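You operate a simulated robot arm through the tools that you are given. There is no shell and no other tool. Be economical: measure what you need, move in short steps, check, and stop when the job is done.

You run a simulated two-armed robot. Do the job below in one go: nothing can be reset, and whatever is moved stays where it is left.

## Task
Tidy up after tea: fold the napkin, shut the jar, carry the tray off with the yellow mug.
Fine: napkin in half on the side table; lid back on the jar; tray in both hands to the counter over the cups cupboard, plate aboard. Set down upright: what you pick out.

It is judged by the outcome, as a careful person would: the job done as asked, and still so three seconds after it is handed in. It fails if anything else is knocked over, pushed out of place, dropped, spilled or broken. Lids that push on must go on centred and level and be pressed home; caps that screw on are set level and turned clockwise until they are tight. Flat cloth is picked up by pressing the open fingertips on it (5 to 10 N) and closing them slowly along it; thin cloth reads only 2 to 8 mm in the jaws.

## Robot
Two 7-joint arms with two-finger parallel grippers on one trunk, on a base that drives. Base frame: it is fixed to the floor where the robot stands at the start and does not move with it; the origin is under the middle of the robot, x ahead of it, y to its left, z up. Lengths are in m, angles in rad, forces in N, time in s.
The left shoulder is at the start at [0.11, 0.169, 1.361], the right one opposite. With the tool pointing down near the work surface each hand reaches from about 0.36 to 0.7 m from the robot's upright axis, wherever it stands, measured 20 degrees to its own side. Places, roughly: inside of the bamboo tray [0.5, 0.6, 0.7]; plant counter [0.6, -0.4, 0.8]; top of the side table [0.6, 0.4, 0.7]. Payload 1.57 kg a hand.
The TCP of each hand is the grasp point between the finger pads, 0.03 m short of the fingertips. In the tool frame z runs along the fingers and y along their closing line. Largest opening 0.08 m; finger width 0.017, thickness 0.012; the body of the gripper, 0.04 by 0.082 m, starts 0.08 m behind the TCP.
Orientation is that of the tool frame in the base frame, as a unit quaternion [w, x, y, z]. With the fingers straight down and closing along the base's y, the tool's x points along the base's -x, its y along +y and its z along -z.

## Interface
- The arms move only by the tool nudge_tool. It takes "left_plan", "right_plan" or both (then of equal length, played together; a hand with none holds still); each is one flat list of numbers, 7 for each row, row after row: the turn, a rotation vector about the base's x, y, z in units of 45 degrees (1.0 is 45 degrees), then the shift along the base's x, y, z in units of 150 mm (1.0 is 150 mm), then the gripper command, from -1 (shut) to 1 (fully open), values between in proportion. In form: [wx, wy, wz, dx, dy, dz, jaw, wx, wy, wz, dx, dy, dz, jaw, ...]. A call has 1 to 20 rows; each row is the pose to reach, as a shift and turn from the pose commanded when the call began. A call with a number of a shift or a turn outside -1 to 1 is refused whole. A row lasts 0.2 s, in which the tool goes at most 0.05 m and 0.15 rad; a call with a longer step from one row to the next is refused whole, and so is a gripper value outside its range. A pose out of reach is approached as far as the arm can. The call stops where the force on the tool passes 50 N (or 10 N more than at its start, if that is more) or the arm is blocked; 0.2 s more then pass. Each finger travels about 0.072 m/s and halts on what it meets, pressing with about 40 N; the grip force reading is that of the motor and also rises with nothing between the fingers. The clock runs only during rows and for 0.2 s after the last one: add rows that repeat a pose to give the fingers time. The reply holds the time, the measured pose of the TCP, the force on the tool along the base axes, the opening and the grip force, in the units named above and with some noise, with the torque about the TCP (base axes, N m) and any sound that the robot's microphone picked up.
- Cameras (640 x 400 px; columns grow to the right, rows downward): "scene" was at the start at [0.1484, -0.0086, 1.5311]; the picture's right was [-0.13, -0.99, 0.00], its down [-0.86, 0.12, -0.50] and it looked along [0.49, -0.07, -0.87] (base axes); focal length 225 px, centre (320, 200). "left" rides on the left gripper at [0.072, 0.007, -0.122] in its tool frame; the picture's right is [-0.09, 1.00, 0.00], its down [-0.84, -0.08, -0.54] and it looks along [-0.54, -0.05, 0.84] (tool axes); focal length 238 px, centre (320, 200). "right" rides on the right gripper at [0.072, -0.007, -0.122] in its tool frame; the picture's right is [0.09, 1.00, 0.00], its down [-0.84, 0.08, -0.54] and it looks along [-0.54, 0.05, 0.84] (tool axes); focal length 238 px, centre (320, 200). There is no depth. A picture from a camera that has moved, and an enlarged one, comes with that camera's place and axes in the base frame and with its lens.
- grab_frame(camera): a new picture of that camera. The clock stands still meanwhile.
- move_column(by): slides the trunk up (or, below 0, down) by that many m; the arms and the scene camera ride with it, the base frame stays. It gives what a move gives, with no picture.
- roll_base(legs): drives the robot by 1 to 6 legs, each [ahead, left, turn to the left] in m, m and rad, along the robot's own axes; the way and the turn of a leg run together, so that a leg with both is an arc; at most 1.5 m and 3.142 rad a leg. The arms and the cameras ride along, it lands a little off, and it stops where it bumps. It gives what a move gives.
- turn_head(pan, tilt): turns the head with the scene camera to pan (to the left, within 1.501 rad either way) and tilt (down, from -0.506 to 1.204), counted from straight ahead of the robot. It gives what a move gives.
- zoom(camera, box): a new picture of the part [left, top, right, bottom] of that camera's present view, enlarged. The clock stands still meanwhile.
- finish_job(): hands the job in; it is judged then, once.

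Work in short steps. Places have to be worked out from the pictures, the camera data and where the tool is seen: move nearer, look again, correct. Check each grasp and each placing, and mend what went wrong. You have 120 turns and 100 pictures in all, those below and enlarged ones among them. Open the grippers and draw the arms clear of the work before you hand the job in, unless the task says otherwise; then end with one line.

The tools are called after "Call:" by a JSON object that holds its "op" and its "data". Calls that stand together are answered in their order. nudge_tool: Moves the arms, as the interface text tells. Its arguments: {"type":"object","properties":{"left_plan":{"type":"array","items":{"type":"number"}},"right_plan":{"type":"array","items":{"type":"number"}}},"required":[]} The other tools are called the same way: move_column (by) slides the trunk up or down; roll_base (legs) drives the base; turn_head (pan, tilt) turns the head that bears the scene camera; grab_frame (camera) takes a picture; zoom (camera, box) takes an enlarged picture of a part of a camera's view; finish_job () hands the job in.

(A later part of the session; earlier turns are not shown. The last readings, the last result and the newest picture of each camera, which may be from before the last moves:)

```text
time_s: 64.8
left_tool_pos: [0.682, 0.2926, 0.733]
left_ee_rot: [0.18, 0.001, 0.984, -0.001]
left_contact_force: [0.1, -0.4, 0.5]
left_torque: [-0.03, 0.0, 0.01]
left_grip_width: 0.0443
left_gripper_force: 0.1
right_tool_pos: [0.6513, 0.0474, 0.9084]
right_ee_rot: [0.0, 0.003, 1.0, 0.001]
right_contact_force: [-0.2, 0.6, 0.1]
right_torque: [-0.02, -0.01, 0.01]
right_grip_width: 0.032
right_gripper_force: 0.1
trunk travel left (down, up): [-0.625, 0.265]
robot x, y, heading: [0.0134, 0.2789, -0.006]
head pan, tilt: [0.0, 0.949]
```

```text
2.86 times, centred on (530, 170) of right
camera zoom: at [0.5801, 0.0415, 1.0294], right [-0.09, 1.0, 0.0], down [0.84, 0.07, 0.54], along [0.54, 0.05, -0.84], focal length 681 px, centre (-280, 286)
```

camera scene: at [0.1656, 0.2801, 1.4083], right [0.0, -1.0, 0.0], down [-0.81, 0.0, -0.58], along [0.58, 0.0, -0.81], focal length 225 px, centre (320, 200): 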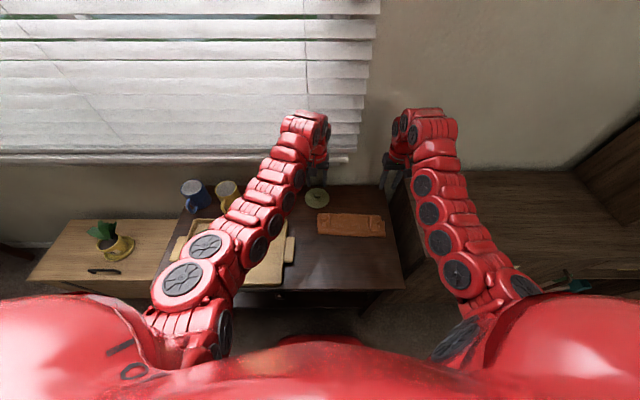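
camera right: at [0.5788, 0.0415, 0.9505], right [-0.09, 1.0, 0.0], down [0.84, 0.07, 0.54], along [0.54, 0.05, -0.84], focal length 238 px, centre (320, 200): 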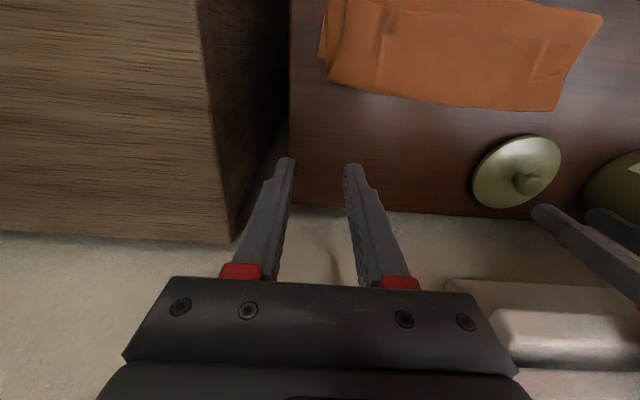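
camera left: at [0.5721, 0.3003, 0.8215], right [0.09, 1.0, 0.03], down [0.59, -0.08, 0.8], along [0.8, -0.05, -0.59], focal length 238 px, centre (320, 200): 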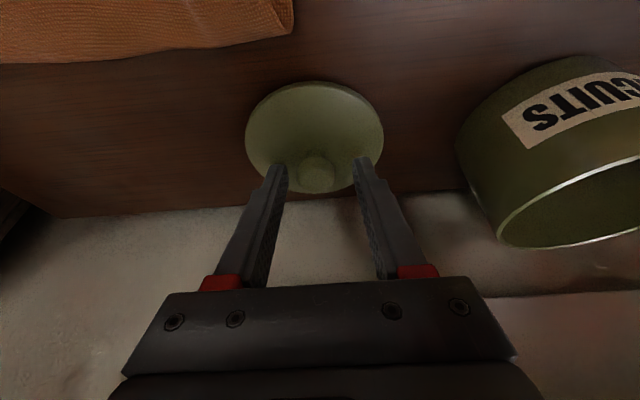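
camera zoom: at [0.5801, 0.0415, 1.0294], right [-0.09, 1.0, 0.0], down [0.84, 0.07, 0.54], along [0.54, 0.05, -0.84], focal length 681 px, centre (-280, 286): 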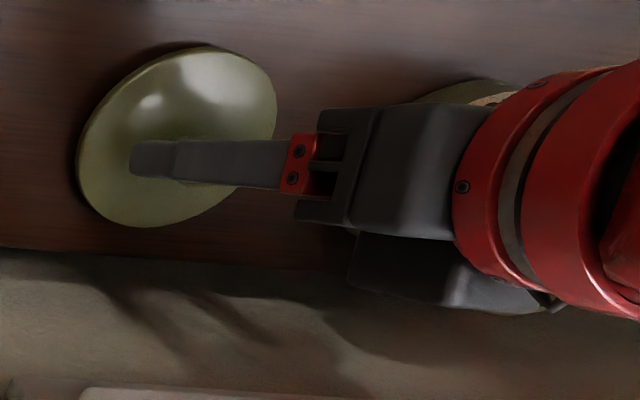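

Well aligned. Lower 4 mm more and close.

Call:
{"op": "nudge_tool", "data": {"left_plan": [0, 0, 0, 0, 0, -0.015, 0.1, 0, 0, 0, 0, 0, -0.028, 0.1, 0, 0, 0, 0, 0, -0.028, 0.1]}}

Call:
{"op": "nudge_tool", "data": {"left_plan": [0, 0, 0, 0, 0, 0.005, -0.2, 0, 0, 0, 0, 0, 0.005, -0.5, 0, 0, 0, 0, 0, 0.005, -0.8, 0, 0, 0, 0, 0, 0.005, -1, 0, 0, 0, 0, 0, 0.005, -1, 0, 0, 0, 0, 0, 0.005, -1]}}

Call:
{"op": "nudge_tool", "data": {"left_plan": [0, 0, 0, 0, 0, 0.05, -1, 0, 0, 0, 0, 0, 0.15, -1, 0, 0, 0, 0, 0, 0.3, -1, 0, 0, 0, 0, 0, 0.5, -1, 0, 0, 0, 0, 0, 0.5, -1]}}

Call:
{"op": "grab_frame", "data": {"camera": "left"}}

```text
time_s: 65.6
left_tool_pos: [0.6828, 0.2937, 0.728]
left_ee_rot: [0.181, 0.001, 0.983, 0.0]
left_contact_force: [0.2, -0.1, 0.3]
left_torque: [0.01, -0.03, 0.0]
left_grip_width: 0.0439
left_gripper_force: 0.0
right_tool_pos: [0.6513, 0.0486, 0.9075]
right_ee_rot: [0.0, 0.002, 1.0, 0.001]
right_contact_force: [0.5, 0.3, 1.0]
right_torque: [0.01, -0.01, 0.0]
right_grip_width: 0.0317
right_gripper_force: 0.1
trunk travel left (down, up): [-0.625, 0.265]
robot x, y, heading: [0.0096, 0.2793, -0.003]
head pan, tilt: [0.0, 0.949]
```

```text
time_s: 67.0
left_tool_pos: [0.6828, 0.2923, 0.7282]
left_ee_rot: [0.181, 0.002, 0.984, -0.001]
left_contact_force: [0.0, 0.4, -0.9]
left_torque: [0.0, 0.0, -0.01]
left_grip_width: 0.0238
left_gripper_force: 36.1
right_tool_pos: [0.6501, 0.0487, 0.9077]
right_ee_rot: [0.0, 0.002, 1.0, 0.001]
right_contact_force: [0.0, -0.2, -0.4]
right_torque: [0.0, -0.01, -0.01]
right_grip_width: 0.0319
right_gripper_force: 0.0
trunk travel left (down, up): [-0.625, 0.265]
robot x, y, heading: [0.0104, 0.2817, -0.007]
head pan, tilt: [0.0, 0.949]
```

```text
time_s: 68.2
left_tool_pos: [0.6824, 0.2931, 0.8037]
left_ee_rot: [0.18, 0.001, 0.984, 0.0]
left_contact_force: [-0.2, -0.5, -0.3]
left_torque: [0.0, 0.01, -0.01]
left_grip_width: 0.0241
left_gripper_force: 36.0
right_tool_pos: [0.6502, 0.0478, 0.9086]
right_ee_rot: [0.0, 0.002, 1.0, 0.001]
right_contact_force: [0.8, -0.4, 0.7]
right_torque: [0.03, 0.01, 0.02]
right_grip_width: 0.032
right_gripper_force: 0.0
trunk travel left (down, up): [-0.625, 0.265]
robot x, y, heading: [0.0117, 0.2827, 0.002]
head pan, tilt: [0.0, 0.949]
```

```text
49 pictures are left
camera left: at [0.5725, 0.3004, 0.8929], right [0.09, 1.0, 0.03], down [0.59, -0.08, 0.8], along [0.8, -0.05, -0.59], focal length 238 px, centre (320, 200)
```

left: 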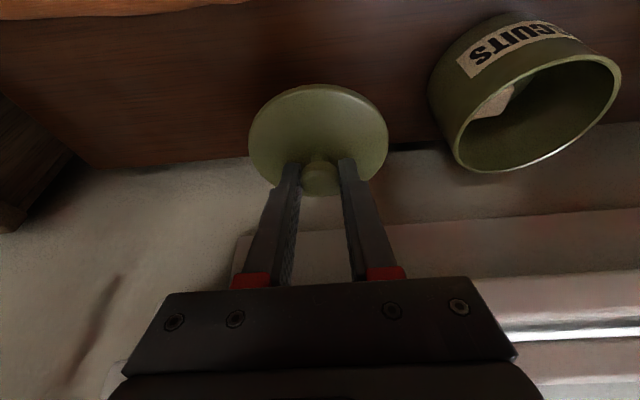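

The lid is held level (24 mm grip). I lift a bit more and carry it above the jar, then compare lid and rim.

Call:
{"op": "nudge_tool", "data": {"left_plan": [0, 0, 0, 0, 0, 0.15, -1, 0, 0, 0, 0, 0.15, 0.25, -1, 0, 0, 0, 0, 0.35, 0.25, -1, 0, 0, 0, 0, 0.55, 0.25, -1, 0, 0, 0, -0.02, 0.75, 0.25, -1, 0, 0, 0, -0.02, 0.95, 0.25, -1, 0, 0, 0, -0.027, 1.0, 0.25, -1, 0, 0, 0, -0.027, 1.0, 0.25, -1]}}

Call:
{"op": "grab_frame", "data": {"camera": "left"}}

Call:
{"op": "zoom", "data": {"camera": "right", "box": [440, 60, 640, 200]}}

```text
time_s: 70.0
left_tool_pos: [0.6777, 0.4424, 0.8398]
left_ee_rot: [0.181, 0.001, 0.984, 0.0]
left_contact_force: [0.0, 0.1, -1.1]
left_torque: [-0.03, 0.04, -0.02]
left_grip_width: 0.024
left_gripper_force: 36.0
right_tool_pos: [0.6503, 0.048, 0.9075]
right_ee_rot: [0.0, 0.001, 1.0, 0.001]
right_contact_force: [0.5, 0.6, -0.6]
right_torque: [-0.01, 0.01, 0.01]
right_grip_width: 0.0323
right_gripper_force: 0.1
trunk travel left (down, up): [-0.625, 0.265]
robot x, y, heading: [0.0148, 0.2807, -0.005]
head pan, tilt: [0.0, 0.949]
```

```text
48 pictures are left
camera left: at [0.5671, 0.4498, 0.9284], right [0.09, 1.0, 0.03], down [0.59, -0.08, 0.8], along [0.8, -0.05, -0.59], focal length 238 px, centre (320, 200)
```

left: 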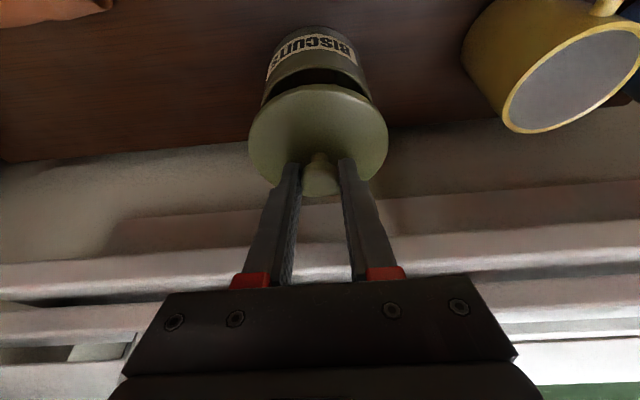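

```text
2.86 times, centred on (540, 130) of right
camera zoom: at [0.5799, 0.0416, 1.0294], right [-0.09, 1.0, 0.0], down [0.84, 0.07, 0.54], along [0.54, 0.05, -0.84], focal length 681 px, centre (-309, 400)
```

zoom: 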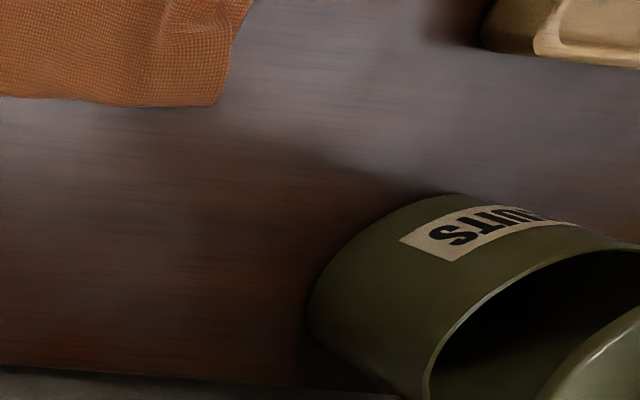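

In y lid and jar agree (≈.442). For x I bring the right camera nearer.

Call:
{"op": "nudge_tool", "data": {"right_plan": [0, 0, 0, -0.1, 0.25, 0, -0.2, 0, 0, 0, -0.2, 0.5, 0, -0.2, 0, 0, 0, -0.3, 0.75, 0, -0.2, 0, 0, 0, -0.3, 1, 0, -0.2]}}

Call:
{"op": "grab_frame", "data": {"camera": "right"}}

```text
time_s: 71.0
left_tool_pos: [0.6769, 0.4429, 0.8394]
left_ee_rot: [0.181, 0.001, 0.983, 0.0]
left_contact_force: [0.4, -0.7, -1.3]
left_torque: [-0.02, -0.01, 0.01]
left_grip_width: 0.0238
left_gripper_force: 36.3
right_tool_pos: [0.6513, 0.0473, 0.908]
right_ee_rot: [0.0, 0.002, 1.0, 0.001]
right_contact_force: [-0.6, 0.1, 0.0]
right_torque: [0.0, -0.01, -0.03]
right_grip_width: 0.032
right_gripper_force: 0.1
right hand out of reach, approached as far as the arm can: row 1, 2, 3, 4
trunk travel left (down, up): [-0.625, 0.265]
robot x, y, heading: [0.0153, 0.2785, 0.001]
head pan, tilt: [0.0, 0.949]
```

```text
46 pictures are left
camera right: at [0.5799, 0.0415, 1.0294], right [-0.09, 1.0, 0.0], down [0.84, 0.07, 0.54], along [0.54, 0.05, -0.84], focal length 238 px, centre (320, 200)
```

right: 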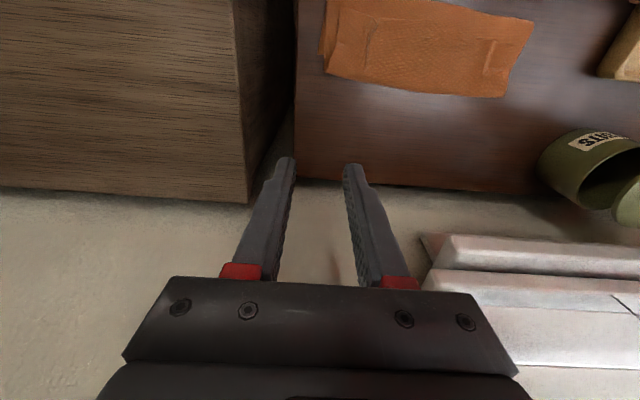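

Call:
{"op": "nudge_tool", "data": {"right_plan": [0, 0, 0, 0, 0.0, -0.25, -0.2, 0, 0, 0, 0, 0.2, -0.45, -0.2, 0, 0, 0, 0, 0.45, -0.53, -0.2, 0, 0, 0, 0, 0.7, -0.53, -0.2, 0, 0, 0, 0, 0.95, -0.53, -0.2]}}

Call:
{"op": "zoom", "data": {"camera": "right", "box": [400, 80, 640, 230]}}

```text
time_s: 72.2
left_tool_pos: [0.6765, 0.4431, 0.8395]
left_ee_rot: [0.18, 0.001, 0.984, 0.0]
left_contact_force: [0.4, -0.5, 0.3]
left_torque: [-0.02, 0.01, 0.0]
left_grip_width: 0.0238
left_gripper_force: 36.2
right_tool_pos: [0.6501, 0.1849, 0.8314]
right_ee_rot: [0.0, 0.002, 1.0, 0.0]
right_contact_force: [-0.4, 0.8, 0.5]
right_torque: [0.0, 0.01, -0.04]
right_grip_width: 0.032
right_gripper_force: 0.0
trunk travel left (down, up): [-0.625, 0.265]
robot x, y, heading: [0.0117, 0.277, 0.001]
head pan, tilt: [0.0, 0.949]
```

```text
2.67 times, centred on (520, 155) of right
camera zoom: at [0.5788, 0.1788, 0.9523], right [-0.09, 1.0, 0.0], down [0.84, 0.07, 0.54], along [0.54, 0.05, -0.84], focal length 636 px, centre (-213, 320)
```

zoom: 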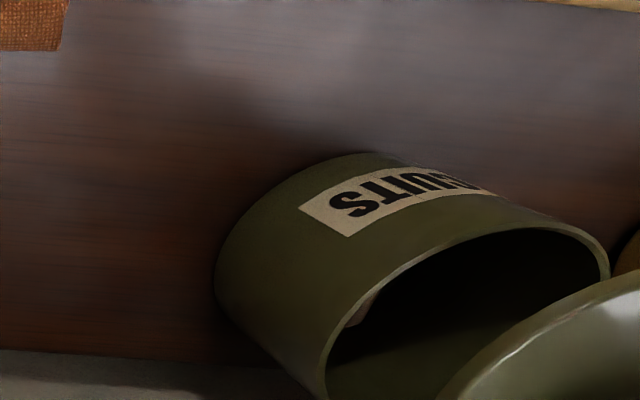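

Fitting the rim and lid edges in both views, the lid must move about +6.5 mm in x and +1.5 mm in y. I do that and lower to about 1 cm above the rim.

Call:
{"op": "nudge_tool", "data": {"left_plan": [0, 0, 0, 0.02, 0.005, -0.05, -1, 0, 0, 0, 0.043, 0.01, -0.12, -1, 0, 0, 0, 0.043, 0.01, -0.19, -1, 0, 0, 0, 0.043, 0.01, -0.19, -1]}}

Call:
{"op": "zoom", "data": {"camera": "right", "box": [440, 80, 640, 230]}}

Call:
{"op": "zoom", "data": {"camera": "left", "box": [220, 20, 420, 200]}}

```text
time_s: 73.2
left_tool_pos: [0.6844, 0.4432, 0.8114]
left_ee_rot: [0.182, 0.001, 0.983, 0.0]
left_contact_force: [0.1, 1.0, -0.6]
left_torque: [-0.01, 0.02, 0.0]
left_grip_width: 0.0237
left_gripper_force: 36.1
right_tool_pos: [0.6506, 0.1842, 0.8307]
right_ee_rot: [0.0, 0.001, 1.0, 0.0]
right_contact_force: [0.6, 0.4, -0.2]
right_torque: [-0.02, 0.02, -0.01]
right_grip_width: 0.032
right_gripper_force: 0.0
trunk travel left (down, up): [-0.625, 0.265]
robot x, y, heading: [0.0124, 0.282, -0.002]
head pan, tilt: [0.0, 0.949]
```

```text
2.67 times, centred on (540, 155) of right
camera zoom: at [0.5786, 0.1782, 0.9523], right [-0.09, 1.0, 0.0], down [0.84, 0.07, 0.54], along [0.54, 0.05, -0.84], focal length 636 px, centre (-267, 320)
```

zoom: 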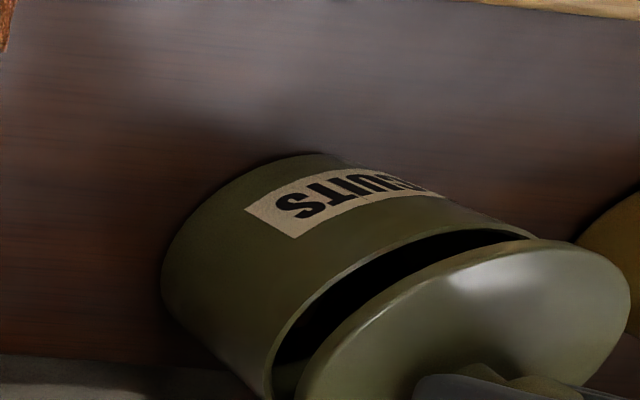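

```text
2.22 times, centred on (320, 110) of left
camera zoom: at [0.574, 0.4507, 0.9011], right [0.09, 1.0, 0.03], down [0.59, -0.08, 0.8], along [0.8, -0.05, -0.59], focal length 530 px, centre (320, 400)
```

zoom: 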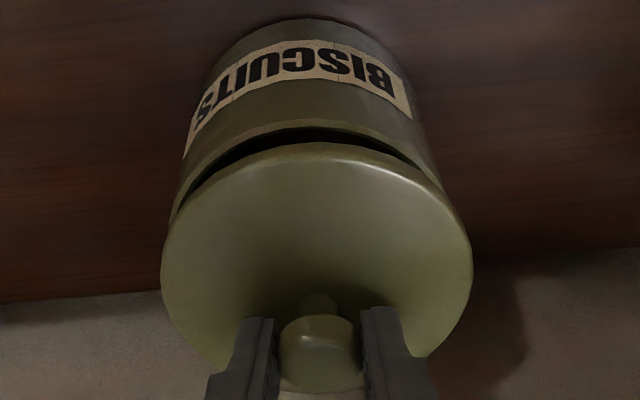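

Lid and rim look concentric within about 1–2 mm. I lower gently until contact.

Call:
{"op": "nudge_tool", "data": {"left_plan": [0, 0, 0, 0, 0, -0.03, -1, 0, 0, 0, 0, 0, -0.055, -1, 0, 0, 0, 0, 0, -0.07, -1, 0, 0, 0, 0, 0, -0.07, -1]}}

Call:
{"op": "nudge_tool", "data": {"left_plan": [0, 0, 0, 0, 0, -0.01, -1, 0, 0, 0, 0, 0, -0.02, -1]}}

Call:
{"op": "zoom", "data": {"camera": "left", "box": [220, 20, 420, 200]}}

```text
time_s: 74.2
left_tool_pos: [0.6846, 0.4442, 0.8021]
left_ee_rot: [0.181, 0.001, 0.984, 0.0]
left_contact_force: [-0.5, -0.7, 0.7]
left_torque: [0.0, -0.01, 0.01]
left_grip_width: 0.0238
left_gripper_force: 35.6
right_tool_pos: [0.6504, 0.1836, 0.8311]
right_ee_rot: [0.0, 0.002, 1.0, 0.001]
right_contact_force: [-0.7, 0.1, -0.3]
right_torque: [-0.03, 0.0, 0.01]
right_grip_width: 0.0321
right_gripper_force: 0.1
trunk travel left (down, up): [-0.625, 0.265]
robot x, y, heading: [0.0113, 0.2801, 0.001]
head pan, tilt: [0.0, 0.949]
```

```text
time_s: 74.8
left_tool_pos: [0.686, 0.4454, 0.799]
left_ee_rot: [0.18, 0.0, 0.984, 0.0]
left_contact_force: [0.9, -0.8, -0.8]
left_torque: [-0.02, 0.01, -0.01]
left_grip_width: 0.0238
left_gripper_force: 35.8
right_tool_pos: [0.6501, 0.184, 0.8316]
right_ee_rot: [0.0, 0.002, 1.0, 0.001]
right_contact_force: [0.2, -1.0, 0.6]
right_torque: [0.01, 0.02, -0.02]
right_grip_width: 0.032
right_gripper_force: 0.1
trunk travel left (down, up): [-0.625, 0.265]
robot x, y, heading: [0.0112, 0.2787, -0.001]
head pan, tilt: [0.0, 0.949]
```

```text
2.22 times, centred on (320, 110) of left
camera zoom: at [0.5757, 0.4517, 0.8883], right [0.09, 1.0, 0.03], down [0.59, -0.08, 0.8], along [0.8, -0.05, -0.59], focal length 530 px, centre (320, 400)
```

zoom: 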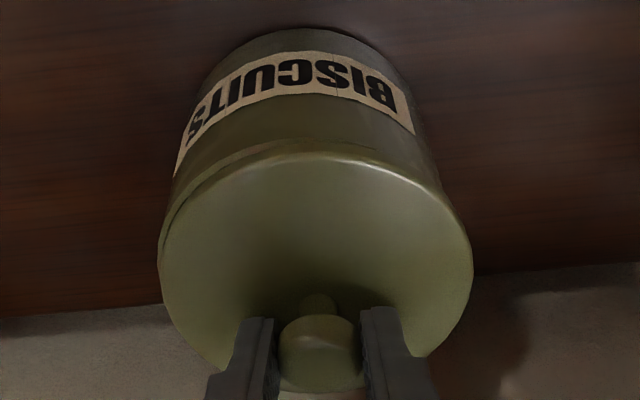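

Nearly seated; the jar peeks slightly on the -y side, so I shift -1.5 mm in y and lower further.

Call:
{"op": "nudge_tool", "data": {"left_plan": [0, 0, 0, 0, -0.01, -0.005, -1, 0, 0, 0, 0, -0.01, -0.015, -1, 0, 0, 0, 0, -0.01, -0.025, -1, 0, 0, 0, 0, -0.01, -0.025, -1]}}

Call:
{"op": "nudge_tool", "data": {"left_plan": [0, 0, 0, 0, 0, -0.01, -1, 0, 0, 0, 0, 0, -0.02, -1]}}

Call:
{"op": "nudge_tool", "data": {"left_plan": [0, 0, 0, 0, 0, -0.01, -1, 0, 0, 0, 0, 0, -0.02, -1]}}

Call:
{"op": "zoom", "data": {"camera": "left", "box": [220, 20, 420, 200]}}

```text
time_s: 75.8
left_tool_pos: [0.6856, 0.4435, 0.7978]
left_ee_rot: [0.182, 0.001, 0.983, 0.0]
left_contact_force: [0.2, -2.1, 7.8]
left_torque: [-0.08, 0.0, -0.02]
left_grip_width: 0.0239
left_gripper_force: 36.0
right_tool_pos: [0.6493, 0.1844, 0.8307]
right_ee_rot: [0.002, 0.002, 1.0, 0.001]
right_contact_force: [-0.2, 0.6, -0.2]
right_torque: [-0.01, -0.02, -0.02]
right_grip_width: 0.0322
right_gripper_force: 0.1
trunk travel left (down, up): [-0.625, 0.265]
robot x, y, heading: [0.014, 0.2792, -0.002]
head pan, tilt: [0.0, 0.949]
heard: snap
```

```text
time_s: 76.4
left_tool_pos: [0.6861, 0.4426, 0.7975]
left_ee_rot: [0.184, 0.001, 0.983, 0.0]
left_contact_force: [1.4, -3.5, 28.4]
left_torque: [-0.08, 0.12, -0.03]
left_grip_width: 0.0241
left_gripper_force: 35.6
right_tool_pos: [0.6486, 0.1834, 0.8325]
right_ee_rot: [0.002, 0.002, 1.0, 0.001]
right_contact_force: [0.7, 0.1, 0.7]
right_torque: [0.03, -0.01, 0.0]
right_grip_width: 0.0316
right_gripper_force: 0.1
trunk travel left (down, up): [-0.625, 0.265]
robot x, y, heading: [0.0146, 0.2784, -0.005]
head pan, tilt: [0.0, 0.949]
```

```text
time_s: 77.0
left_tool_pos: [0.6851, 0.4421, 0.7949]
left_ee_rot: [0.185, 0.001, 0.983, 0.001]
left_contact_force: [7.2, -1.3, 41.7]
left_torque: [-0.06, -0.47, -0.01]
left_grip_width: 0.0242
left_gripper_force: 35.6
right_tool_pos: [0.6471, 0.1839, 0.8332]
right_ee_rot: [0.001, 0.002, 1.0, 0.0]
right_contact_force: [0.7, -0.5, 0.1]
right_torque: [0.0, 0.0, -0.01]
right_grip_width: 0.032
right_gripper_force: 0.1
trunk travel left (down, up): [-0.625, 0.265]
robot x, y, heading: [0.0085, 0.2776, -0.001]
head pan, tilt: [0.0, 0.949]
```

```text
2.22 times, centred on (320, 110) of left
camera zoom: at [0.5737, 0.4491, 0.882], right [0.09, 1.0, 0.04], down [0.58, -0.08, 0.81], along [0.81, -0.05, -0.59], focal length 530 px, centre (320, 400)
```

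zoom: 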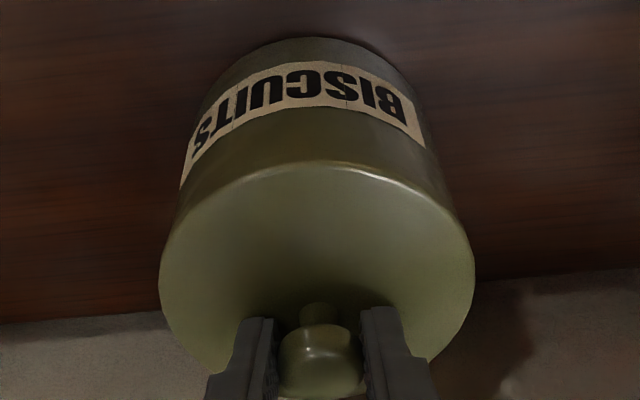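

A snap was heard and the lid sits flush and level. I relieve the force, open, and withdraw upward.

Call:
{"op": "nudge_tool", "data": {"left_plan": [0, 0, 0, 0, 0, 0.02, -1, 0, 0, 0, 0, 0, 0.02, -0.6, 0, 0, 0, 0, 0, 0.02, -0.2, 0, 0, 0, 0, 0, 0.02, 0.2, 0, 0, 0, -0.05, 0, 0.15, 0.2, 0, 0, 0, -0.15, 0, 0.4, 0.2, 0, 0, 0, -0.25, 0, 0.65, 0.2]}}

Call:
{"op": "grab_frame", "data": {"camera": "left"}}

```text
time_s: 78.6
left_tool_pos: [0.6461, 0.4395, 0.8886]
left_ee_rot: [0.179, 0.003, 0.984, 0.0]
left_contact_force: [-0.5, -0.6, -0.6]
left_torque: [0.02, -0.01, 0.05]
left_grip_width: 0.0483
left_gripper_force: 0.1
right_tool_pos: [0.6485, 0.1827, 0.8301]
right_ee_rot: [0.001, 0.002, 1.0, 0.002]
right_contact_force: [-1.1, 0.0, -0.4]
right_torque: [0.06, -0.01, -0.01]
right_grip_width: 0.0319
right_gripper_force: 0.1
trunk travel left (down, up): [-0.625, 0.265]
robot x, y, heading: [0.0115, 0.2751, -0.007]
head pan, tilt: [0.0, 0.949]
```

```text
40 pictures are left
camera left: at [0.536, 0.4473, 0.9774], right [0.09, 1.0, 0.03], down [0.59, -0.08, 0.8], along [0.8, -0.06, -0.6], focal length 238 px, centre (320, 200)
```

left: 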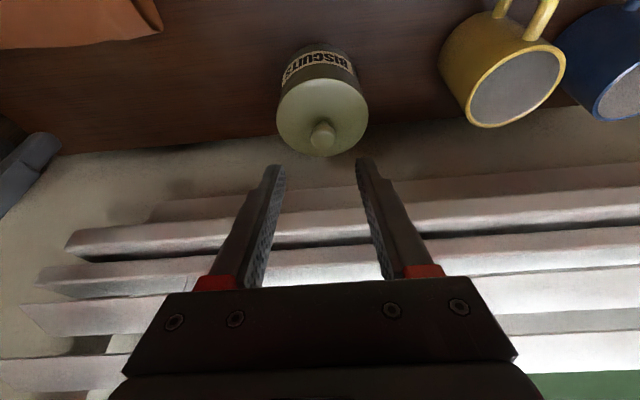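

Jar closed. Now the mug: I roll left so the left hand comes over it, and look at its handle.

Call:
{"op": "roll_base", "data": {"legs": [[-0.04, 0.18, 0]]}}

Call:
{"op": "grab_frame", "data": {"camera": "left"}}

Call:
{"op": "grab_frame", "data": {"camera": "right"}}

```text
time_s: 80.1
left_tool_pos: [0.6069, 0.6236, 0.8877]
left_ee_rot: [0.181, 0.002, 0.983, -0.001]
left_contact_force: [0.2, -0.5, 0.4]
left_torque: [-0.01, -0.04, 0.02]
left_grip_width: 0.0481
left_gripper_force: 0.0
right_tool_pos: [0.61, 0.3649, 0.8309]
right_ee_rot: [-0.001, 0.003, 1.0, 0.0]
right_contact_force: [0.2, 0.4, -0.1]
right_torque: [-0.04, 0.01, 0.0]
right_grip_width: 0.0323
right_gripper_force: 0.0
trunk travel left (down, up): [-0.625, 0.265]
robot x, y, heading: [-0.0301, 0.459, -0.004]
head pan, tilt: [0.0, 0.949]
```

```text
39 pictures are left
camera left: at [0.4972, 0.6309, 0.977], right [0.09, 1.0, 0.03], down [0.59, -0.08, 0.8], along [0.8, -0.05, -0.59], focal length 238 px, centre (320, 200)
```

left: 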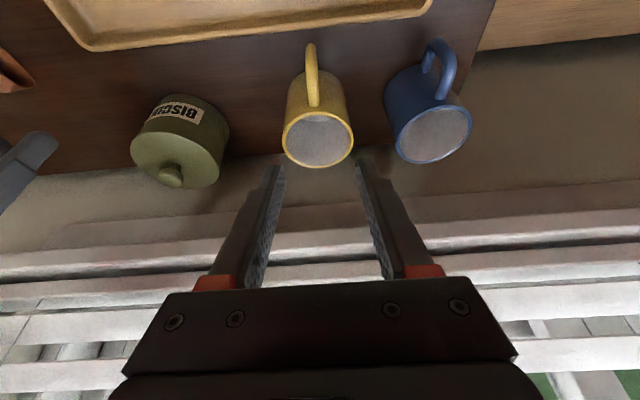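

```text
38 pictures are left
camera right: at [0.5386, 0.3595, 0.9525], right [-0.09, 1.0, 0.0], down [0.84, 0.07, 0.54], along [0.54, 0.05, -0.84], focal length 238 px, centre (320, 200)
```

right: 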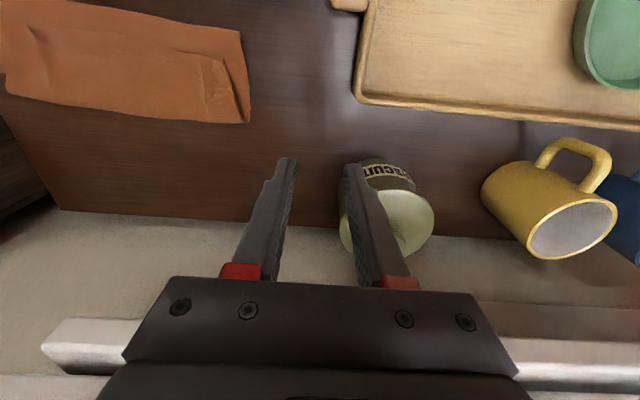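

Mug axis ≈(.667,.621), rim z .77; its handle's outer bar is at x≈.60, z .70–.755, pointing at me. I straighten the hand to vertical and go above the handle.

Call:
{"op": "nudge_tool", "data": {"left_plan": [0, 0.15, 0, 0, 0, 0, 0, 0, 0.3, 0, -0.02, 0, -0.1, 0, 0, 0.46, 0, -0.02, -0.01, -0.25, 0, 0, 0.46, 0, -0.02, -0.01, -0.45, 0]}}

Call:
{"op": "grab_frame", "data": {"camera": "left"}}

Call:
{"op": "zoom", "data": {"camera": "right", "box": [440, 80, 640, 280]}}

```text
time_s: 81.1
left_tool_pos: [0.6063, 0.6227, 0.8218]
left_ee_rot: [-0.001, 0.002, 1.0, -0.001]
left_contact_force: [1.3, 0.4, 0.8]
left_torque: [-0.01, 0.0, 0.01]
left_grip_width: 0.04
left_gripper_force: 0.1
right_tool_pos: [0.6092, 0.3646, 0.8305]
right_ee_rot: [0.0, 0.003, 1.0, 0.001]
right_contact_force: [0.5, 0.6, 0.2]
right_torque: [-0.02, -0.02, 0.0]
right_grip_width: 0.0319
right_gripper_force: 0.0
trunk travel left (down, up): [-0.625, 0.265]
robot x, y, heading: [-0.0286, 0.4593, -0.009]
head pan, tilt: [0.0, 0.949]
```

```text
37 pictures are left
camera left: at [0.534, 0.6288, 0.9435], right [0.1, 1.0, 0.0], down [0.84, -0.08, 0.54], along [0.54, -0.05, -0.84], focal length 238 px, centre (320, 200)
```

left: 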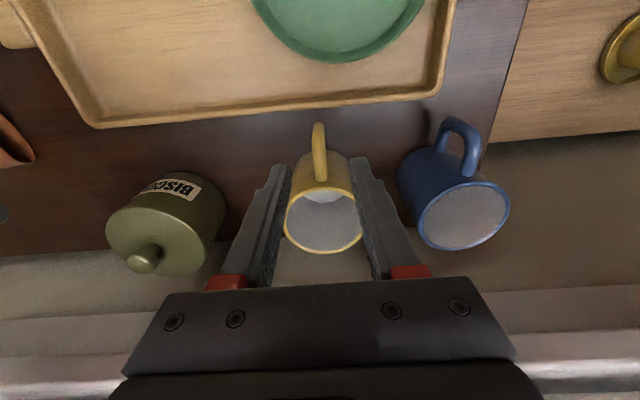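

```text
2.00 times, centred on (540, 180) of right
camera zoom: at [0.5388, 0.3589, 0.9523], right [-0.09, 1.0, 0.0], down [0.84, 0.07, 0.54], along [0.54, 0.05, -0.84], focal length 477 px, centre (-120, 240)
```

zoom: 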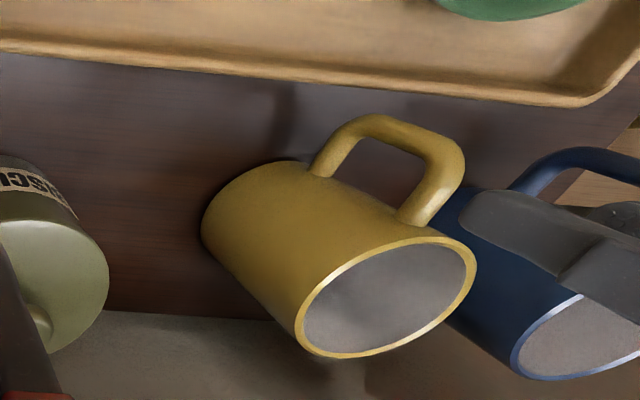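

Handle bar centre ≈(.603,.622). I descend around it and close.

Call:
{"op": "nudge_tool", "data": {"left_plan": [0, 0, 0, -0.015, -0.005, -0.2, 0, 0, 0, 0, -0.015, -0.005, -0.4, 0, 0, 0, 0, -0.015, -0.005, -0.58, 0]}}

Call:
{"op": "grab_frame", "data": {"camera": "left"}}

```text
time_s: 81.9
left_tool_pos: [0.603, 0.6199, 0.7329]
left_ee_rot: [0.001, 0.002, 1.0, 0.0]
left_contact_force: [-0.1, 0.0, 0.9]
left_torque: [0.0, 0.04, -0.01]
left_grip_width: 0.0402
left_gripper_force: 0.0
right_tool_pos: [0.6099, 0.3647, 0.8314]
right_ee_rot: [-0.001, 0.002, 1.0, 0.001]
right_contact_force: [-0.4, -0.2, 0.3]
right_torque: [-0.03, 0.0, 0.01]
right_grip_width: 0.0322
right_gripper_force: 0.1
trunk travel left (down, up): [-0.625, 0.265]
robot x, y, heading: [-0.0258, 0.4606, -0.008]
head pan, tilt: [0.0, 0.949]
```

```text
35 pictures are left
camera left: at [0.5307, 0.628, 0.8555], right [0.1, 1.0, 0.0], down [0.84, -0.08, 0.54], along [0.54, -0.05, -0.84], focal length 238 px, centre (320, 200)
```

left: 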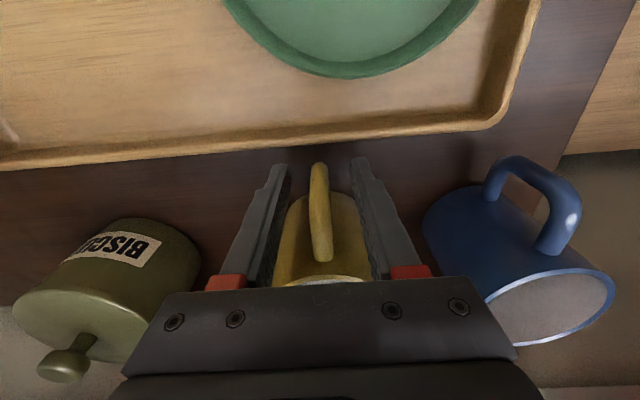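

Handle is centred between the pads. Close and lift slightly.

Call:
{"op": "nudge_tool", "data": {"left_plan": [0, 0, 0, 0, 0, 0, -0.3, 0, 0, 0, 0, 0, 0, -0.6, 0, 0, 0, 0, 0, 0, -1, 0, 0, 0, 0, 0, 0, -1, 0, 0, 0, 0, 0, 0, -1]}}

Call:
{"op": "nudge_tool", "data": {"left_plan": [0, 0, 0, 0, 0, 0.05, -1, 0, 0, 0, 0, 0, 0.15, -1, 0, 0, 0, 0, 0, 0.3, -1, 0, 0, 0, 0, 0, 0.45, -1, 0, 0, 0, 0, 0, 0.6, -1]}}

Call:
{"op": "grab_frame", "data": {"camera": "left"}}

Call:
{"op": "zoom", "data": {"camera": "right", "box": [400, 40, 640, 280]}}

```text
time_s: 83.1
left_tool_pos: [0.6017, 0.6202, 0.7334]
left_ee_rot: [0.001, 0.001, 1.0, -0.001]
left_contact_force: [0.6, 0.8, -0.8]
left_torque: [0.04, -0.06, -0.07]
left_grip_width: 0.0119
left_gripper_force: 28.9
right_tool_pos: [0.6101, 0.3655, 0.8311]
right_ee_rot: [0.0, 0.003, 1.0, 0.0]
right_contact_force: [-0.3, 0.2, -0.6]
right_torque: [0.0, -0.02, 0.01]
right_grip_width: 0.0318
right_gripper_force: 0.0
trunk travel left (down, up): [-0.625, 0.265]
robot x, y, heading: [-0.0283, 0.4602, -0.009]
head pan, tilt: [0.0, 0.949]
```

```text
time_s: 84.3
left_tool_pos: [0.6026, 0.6197, 0.8228]
left_ee_rot: [0.001, 0.002, 1.0, -0.001]
left_contact_force: [-0.1, -0.9, -2.8]
left_torque: [0.0, 0.19, 0.01]
left_grip_width: 0.0115
left_gripper_force: 29.0
right_tool_pos: [0.6103, 0.3653, 0.8302]
right_ee_rot: [0.0, 0.003, 1.0, 0.0]
right_contact_force: [0.5, 0.9, -0.3]
right_torque: [0.02, -0.03, -0.01]
right_grip_width: 0.0321
right_gripper_force: 0.0
trunk travel left (down, up): [-0.625, 0.265]
robot x, y, heading: [-0.0232, 0.4593, -0.001]
head pan, tilt: [0.0, 0.949]
```

```text
34 pictures are left
camera left: at [0.531, 0.6272, 0.9451], right [0.1, 1.0, 0.0], down [0.84, -0.08, 0.54], along [0.54, -0.05, -0.84], focal length 238 px, centre (320, 200)
```

left: 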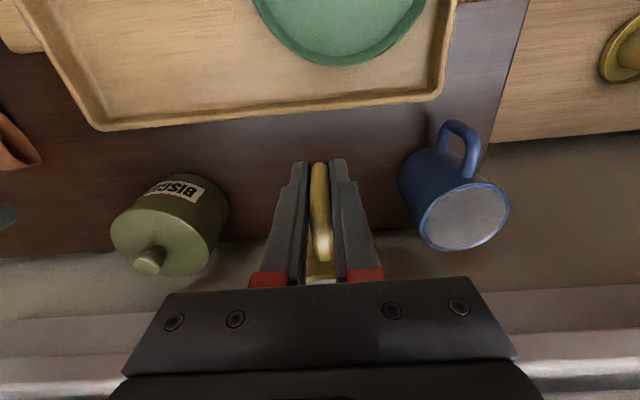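

```text
1.67 times, centred on (520, 160) of right
camera zoom: at [0.5385, 0.3586, 0.9524], right [-0.09, 1.0, 0.0], down [0.84, 0.07, 0.54], along [0.54, 0.05, -0.84], focal length 397 px, centre (-13, 267)
```

zoom: 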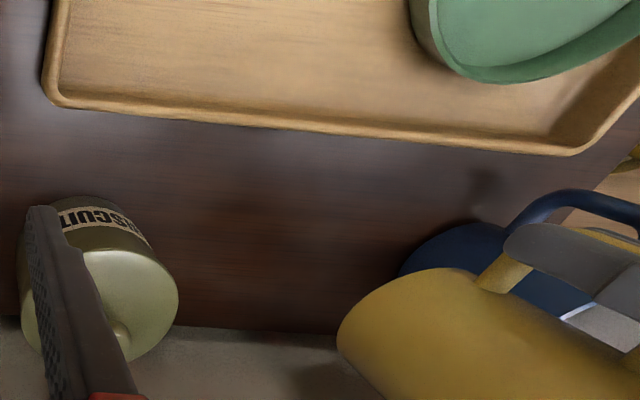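

Mug is held upright (0.28 kg). Raise the trunk 5 cm and roll back/right to bring it over the tray's empty right half.

Call:
{"op": "move_column", "data": {"by": 0.05}}

Call:
{"op": "roll_base", "data": {"legs": [[-0.15, -0.1, 0]]}}

Call:
{"op": "nudge_tool", "data": {"left_plan": [0, 0, 0, -0.1, -0.1, -0.1, -1, 0, 0, 0, -0.2, -0.2, -0.2, -1, 0, 0, 0, -0.35, -0.3, -0.3, -1, 0, 0, 0, -0.35, -0.3, -0.35, -1]}}

Call:
{"op": "grab_frame", "data": {"camera": "left"}}

Call:
{"op": "grab_frame", "data": {"camera": "right"}}

```text
time_s: 85.2
left_tool_pos: [0.6031, 0.6213, 0.8737]
left_ee_rot: [0.0, 0.002, 1.0, -0.001]
left_contact_force: [0.3, -0.5, -2.9]
left_torque: [-0.01, 0.19, 0.01]
left_grip_width: 0.0115
left_gripper_force: 28.7
right_tool_pos: [0.6095, 0.3645, 0.8797]
right_ee_rot: [0.0, 0.003, 1.0, 0.001]
right_contact_force: [-0.3, 0.1, -0.3]
right_torque: [-0.01, -0.01, -0.04]
right_grip_width: 0.0318
right_gripper_force: 0.0
trunk travel left (down, up): [-0.675, 0.215]
robot x, y, heading: [-0.0283, 0.4638, -0.004]
head pan, tilt: [0.0, 0.949]
```

```text
time_s: 86.8
left_tool_pos: [0.4552, 0.5221, 0.873]
left_ee_rot: [0.0, 0.002, 1.0, -0.001]
left_contact_force: [0.9, 0.2, -2.2]
left_torque: [0.03, 0.17, 0.04]
left_grip_width: 0.0118
left_gripper_force: 29.4
right_tool_pos: [0.4626, 0.2664, 0.8807]
right_ee_rot: [0.0, 0.002, 1.0, 0.002]
right_contact_force: [0.1, 0.0, 0.0]
right_torque: [0.04, -0.01, 0.0]
right_grip_width: 0.032
right_gripper_force: 0.1
trunk travel left (down, up): [-0.675, 0.215]
robot x, y, heading: [-0.1775, 0.3662, -0.004]
head pan, tilt: [0.0, 0.949]
```

```text
time_s: 87.8
left_tool_pos: [0.4028, 0.4785, 0.8202]
left_ee_rot: [0.001, 0.001, 1.0, -0.001]
left_contact_force: [0.5, -0.2, -2.7]
left_torque: [0.0, 0.16, 0.01]
left_grip_width: 0.0116
left_gripper_force: 29.0
right_tool_pos: [0.4624, 0.2672, 0.8801]
right_ee_rot: [0.0, 0.003, 1.0, 0.0]
right_contact_force: [0.3, 1.0, 0.4]
right_torque: [0.01, -0.02, -0.02]
right_grip_width: 0.0321
right_gripper_force: 0.0
trunk travel left (down, up): [-0.675, 0.215]
robot x, y, heading: [-0.1718, 0.3643, -0.003]
head pan, tilt: [0.0, 0.949]
```

```text
32 pictures are left
camera left: at [0.3313, 0.4855, 0.9418], right [0.1, 1.0, 0.0], down [0.84, -0.08, 0.54], along [0.54, -0.05, -0.84], focal length 238 px, centre (320, 200)
```

left: 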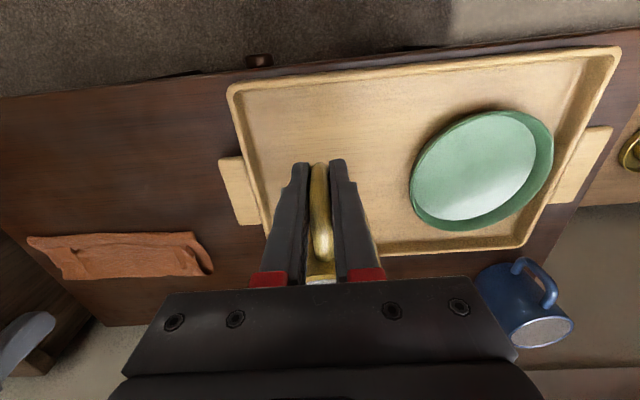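

```text
31 pictures are left
camera right: at [0.3915, 0.2612, 1.002], right [-0.09, 1.0, 0.0], down [0.84, 0.07, 0.54], along [0.54, 0.05, -0.84], focal length 238 px, centre (320, 200)
```

right: 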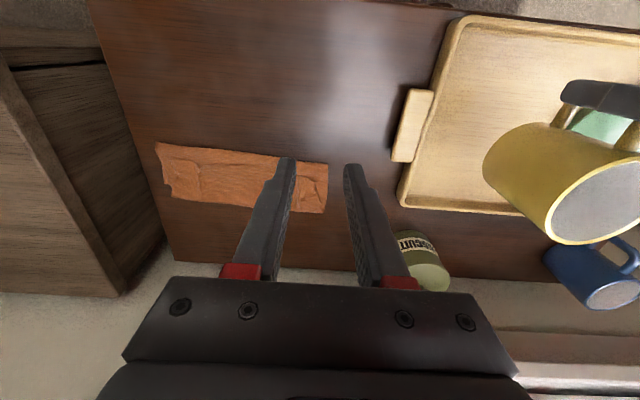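

Tray centre ≈(.467,.568), tabs at y .366–.40 and .735–.77 (x .42–.515), plate at (.467,.656). I set the mug at about (.467,.49), lowering until contact.

Call:
{"op": "nudge_tool", "data": {"left_plan": [0, 0, 0, 0, 0.04, -0.15, -1, 0, 0, 0, 0, 0.077, -0.3, -1, 0, 0, 0, 0, 0.077, -0.42, -1, 0, 0, 0, 0, 0.077, -0.45, -1]}}

Call:
{"op": "nudge_tool", "data": {"left_plan": [0, 0, 0, 0, 0, -0.01, -1, 0, 0, 0, 0, 0, -0.02, -1, 0, 0, 0, 0, 0, -0.03, -1]}}

```text
time_s: 88.8
left_tool_pos: [0.4039, 0.4901, 0.7516]
left_ee_rot: [0.0, 0.002, 1.0, -0.001]
left_contact_force: [0.0, 0.0, -2.7]
left_torque: [-0.02, 0.18, 0.02]
left_grip_width: 0.0117
left_gripper_force: 29.3
right_tool_pos: [0.4628, 0.267, 0.8804]
right_ee_rot: [-0.001, 0.002, 1.0, 0.001]
right_contact_force: [-0.5, -0.2, -0.5]
right_torque: [-0.04, 0.0, 0.01]
right_grip_width: 0.032
right_gripper_force: 0.1
trunk travel left (down, up): [-0.675, 0.215]
robot x, y, heading: [-0.1751, 0.3614, -0.003]
head pan, tilt: [0.0, 0.949]
```

```text
time_s: 89.5
left_tool_pos: [0.4027, 0.4893, 0.7481]
left_ee_rot: [0.0, 0.001, 1.0, -0.001]
left_contact_force: [0.1, -0.2, -2.5]
left_torque: [0.0, 0.15, 0.0]
left_grip_width: 0.0116
left_gripper_force: 29.6
right_tool_pos: [0.4631, 0.2679, 0.8803]
right_ee_rot: [0.001, 0.003, 1.0, 0.001]
right_contact_force: [0.5, -0.2, -0.4]
right_torque: [-0.06, -0.01, -0.01]
right_grip_width: 0.0321
right_gripper_force: 0.0
trunk travel left (down, up): [-0.675, 0.215]
robot x, y, heading: [-0.1746, 0.367, -0.003]
head pan, tilt: [0.0, 0.949]
```

Call:
{"op": "nudge_tool", "data": {"left_plan": [0, 0, 0, 0, 0, -0.01, -1, 0, 0, 0, 0, 0, -0.02, -1]}}

Call:
{"op": "nudge_tool", "data": {"left_plan": [0, 0, 0, 0, 0, -0.01, -1, 0, 0, 0, 0, 0, -0.015, -1]}}

Call:
{"op": "grab_frame", "data": {"camera": "right"}}

```text
time_s: 90.2
left_tool_pos: [0.4032, 0.4892, 0.7446]
left_ee_rot: [0.001, 0.002, 1.0, -0.001]
left_contact_force: [0.5, -0.1, -1.7]
left_torque: [-0.02, 0.17, 0.0]
left_grip_width: 0.0116
left_gripper_force: 29.5
right_tool_pos: [0.4618, 0.267, 0.8809]
right_ee_rot: [0.001, 0.003, 1.0, 0.002]
right_contact_force: [0.5, -0.1, -0.5]
right_torque: [0.01, -0.03, -0.02]
right_grip_width: 0.0318
right_gripper_force: 0.0
trunk travel left (down, up): [-0.675, 0.215]
robot x, y, heading: [-0.1761, 0.3659, -0.001]
head pan, tilt: [0.0, 0.949]
```

```text
time_s: 90.8
left_tool_pos: [0.4031, 0.4901, 0.7422]
left_ee_rot: [0.001, 0.002, 1.0, -0.001]
left_contact_force: [0.8, -0.6, -2.4]
left_torque: [-0.03, 0.17, -0.03]
left_grip_width: 0.0118
left_gripper_force: 28.9
right_tool_pos: [0.4615, 0.2669, 0.8808]
right_ee_rot: [0.0, 0.003, 1.0, 0.001]
right_contact_force: [-0.7, -0.1, 0.8]
right_torque: [0.01, 0.01, 0.04]
right_grip_width: 0.0317
right_gripper_force: 0.1
trunk travel left (down, up): [-0.675, 0.215]
robot x, y, heading: [-0.1736, 0.3599, -0.003]
head pan, tilt: [0.0, 0.949]
```

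```text
30 pictures are left
camera right: at [0.3912, 0.2607, 1.0022], right [-0.09, 1.0, 0.0], down [0.84, 0.07, 0.54], along [0.54, 0.05, -0.84], focal length 238 px, centre (320, 200)
```

right: 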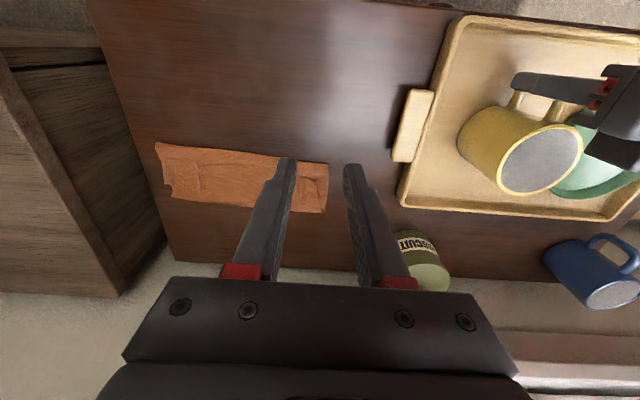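

Still hanging; down in ~1.5 mm steps.

Call:
{"op": "nudge_tool", "data": {"left_plan": [0, 0, 0, 0, 0, -0.01, -1, 0, 0, 0, 0, 0, -0.015, -1]}}

Call:
{"op": "nudge_tool", "data": {"left_plan": [0, 0, 0, 0, 0, -0.008, -1, 0, 0, 0, 0, 0, -0.012, -1]}}

```text
time_s: 91.3
left_tool_pos: [0.4029, 0.4901, 0.7411]
left_ee_rot: [0.001, 0.002, 1.0, -0.001]
left_contact_force: [-0.3, -0.9, 1.1]
left_torque: [0.02, -0.16, -0.1]
left_grip_width: 0.0116
left_gripper_force: 28.8
right_tool_pos: [0.4609, 0.2673, 0.8805]
right_ee_rot: [0.0, 0.003, 1.0, 0.001]
right_contact_force: [0.0, -1.4, 0.3]
right_torque: [0.06, -0.03, 0.03]
right_grip_width: 0.032
right_gripper_force: 0.0
trunk travel left (down, up): [-0.675, 0.215]
robot x, y, heading: [-0.1761, 0.3652, -0.005]
head pan, tilt: [0.0, 0.949]
```

```text
time_s: 92.0
left_tool_pos: [0.4027, 0.4893, 0.7408]
left_ee_rot: [0.003, 0.002, 1.0, -0.001]
left_contact_force: [-1.0, 3.3, 12.6]
left_torque: [0.28, -0.42, 0.08]
left_grip_width: 0.012
left_gripper_force: 28.7
right_tool_pos: [0.4618, 0.2665, 0.8819]
right_ee_rot: [0.001, 0.003, 1.0, 0.001]
right_contact_force: [-0.1, -0.3, -0.2]
right_torque: [0.0, 0.0, -0.01]
right_grip_width: 0.0318
right_gripper_force: 0.1
trunk travel left (down, up): [-0.675, 0.215]
robot x, y, heading: [-0.1746, 0.3649, 0.001]
head pan, tilt: [0.0, 0.949]
```

Contact with the tray floor (TCP .741). Ease, open, and lift straight up.

Call:
{"op": "nudge_tool", "data": {"left_plan": [0, 0, 0, 0, 0, 0.009, -1, 0, 0, 0, 0, 0, 0.009, -0.7, 0, 0, 0, 0, 0, 0.009, -0.4, 0, 0, 0, 0, 0, 0.009, 0, 0, 0, 0, 0, 0, 0.009, 0, 0, 0, 0, 0, 0, 0.15, 0, 0, 0, 0, 0, 0, 0.4, 0, 0, 0, 0, 0, 0, 0.65, 0]}}

Call:
{"op": "grab_frame", "data": {"camera": "left"}}

Call:
{"op": "grab_frame", "data": {"camera": "right"}}

```text
time_s: 93.8
left_tool_pos: [0.4022, 0.49, 0.8396]
left_ee_rot: [0.0, 0.003, 1.0, -0.001]
left_contact_force: [0.7, 1.1, -0.5]
left_torque: [0.0, -0.01, -0.04]
left_grip_width: 0.0396
left_gripper_force: 0.0
right_tool_pos: [0.4625, 0.2661, 0.8798]
right_ee_rot: [0.001, 0.004, 1.0, 0.002]
right_contact_force: [0.0, -0.1, 0.2]
right_torque: [-0.01, 0.04, 0.0]
right_grip_width: 0.0318
right_gripper_force: 0.0
trunk travel left (down, up): [-0.675, 0.215]
robot x, y, heading: [-0.1745, 0.3594, -0.003]
head pan, tilt: [0.0, 0.949]
```

```text
29 pictures are left
camera left: at [0.3309, 0.496, 0.9608], right [0.1, 1.0, 0.0], down [0.84, -0.08, 0.54], along [0.54, -0.05, -0.84], focal length 238 px, centre (320, 200)
```

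left: 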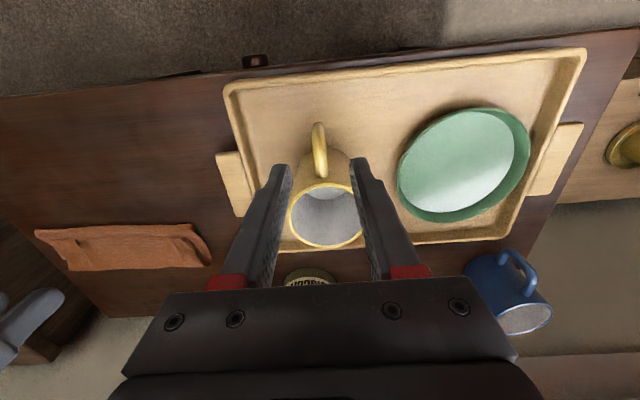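

```text
28 pictures are left
camera right: at [0.3906, 0.26, 1.0025], right [-0.09, 1.0, 0.0], down [0.84, 0.07, 0.54], along [0.54, 0.05, -0.84], focal length 238 px, centre (320, 200)
```

right: 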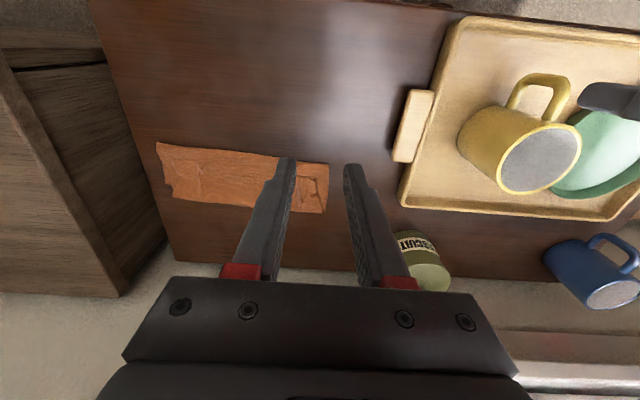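

The mug stands upright on the tray beside the plate. Next I centre the robot on the tray for a two-handed grip.

Call:
{"op": "roll_base", "data": {"legs": [[0.125, 0.206, 0.003]]}}

Call:
{"op": "nudge_tool", "data": {"left_plan": [0, 0, 0, -0.1, 0.1, 0, 1, 0, 0, 0, -0.2, 0.2, 0, 1, 0, 0, 0, -0.3, 0.33, -0.1, 1, 0, 0, 0, -0.38, 0.33, -0.2, 1], "right_plan": [0, 0, 0, -0.15, -0.15, 0, 1, 0, 0, 0, -0.35, -0.3, -0.1, 1, 0, 0, 0, -0.55, -0.45, -0.25, 1, 0, 0, 0, -0.75, -0.58, -0.4, 1]}}

Call:
{"op": "grab_frame", "data": {"camera": "left"}}

Call:
{"op": "grab_frame", "data": {"camera": "right"}}

```text
time_s: 95.5
left_tool_pos: [0.5289, 0.6917, 0.8374]
left_ee_rot: [0.001, 0.001, 1.0, -0.001]
left_contact_force: [-0.3, -0.5, 0.0]
left_torque: [0.02, -0.03, -0.01]
left_grip_width: 0.0403
left_gripper_force: 0.1
right_tool_pos: [0.5885, 0.4703, 0.8804]
right_ee_rot: [0.0, 0.002, 1.0, 0.002]
right_contact_force: [-0.2, -0.5, 0.6]
right_torque: [-0.01, 0.02, -0.01]
right_grip_width: 0.0318
right_gripper_force: 0.1
trunk travel left (down, up): [-0.675, 0.215]
robot x, y, heading: [-0.0532, 0.5668, -0.005]
head pan, tilt: [0.0, 0.949]
```

```text
time_s: 96.5
left_tool_pos: [0.4718, 0.7402, 0.8084]
left_ee_rot: [0.0, 0.001, 1.0, -0.001]
left_contact_force: [-0.2, -0.6, 0.4]
left_torque: [0.0, 0.0, -0.03]
left_grip_width: 0.0801
left_gripper_force: 0.1
right_tool_pos: [0.4748, 0.381, 0.8209]
right_ee_rot: [0.0, 0.001, 1.0, 0.001]
right_contact_force: [-0.3, -0.2, 0.9]
right_torque: [0.01, -0.02, -0.05]
right_grip_width: 0.0803
right_gripper_force: 0.1
trunk travel left (down, up): [-0.675, 0.215]
robot x, y, heading: [-0.0482, 0.5654, 0.003]
head pan, tilt: [0.0, 0.949]
```

```text
27 pictures are left
camera left: at [0.3989, 0.7477, 0.9307], right [0.09, 1.0, 0.0], down [0.84, -0.08, 0.54], along [0.54, -0.05, -0.84], focal length 238 px, centre (320, 200)
```

left: 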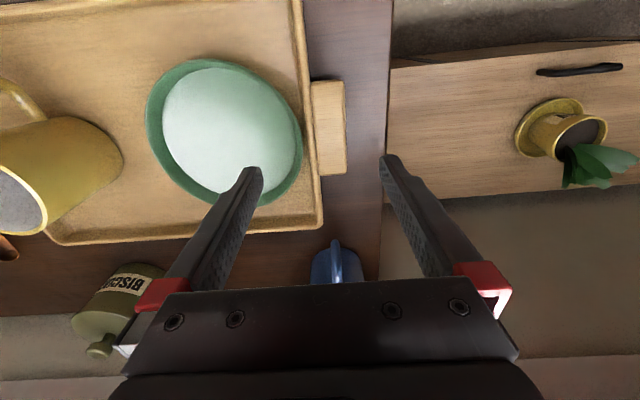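

```text
26 pictures are left
camera right: at [0.4033, 0.3748, 0.9427], right [-0.09, 1.0, 0.0], down [0.84, 0.07, 0.54], along [0.54, 0.05, -0.84], focal length 238 px, centre (320, 200)
```

right: 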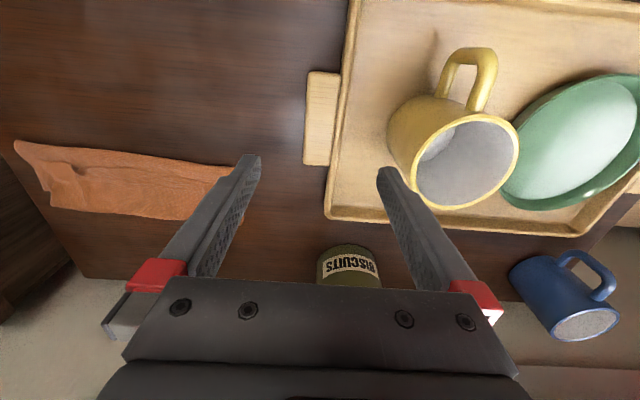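

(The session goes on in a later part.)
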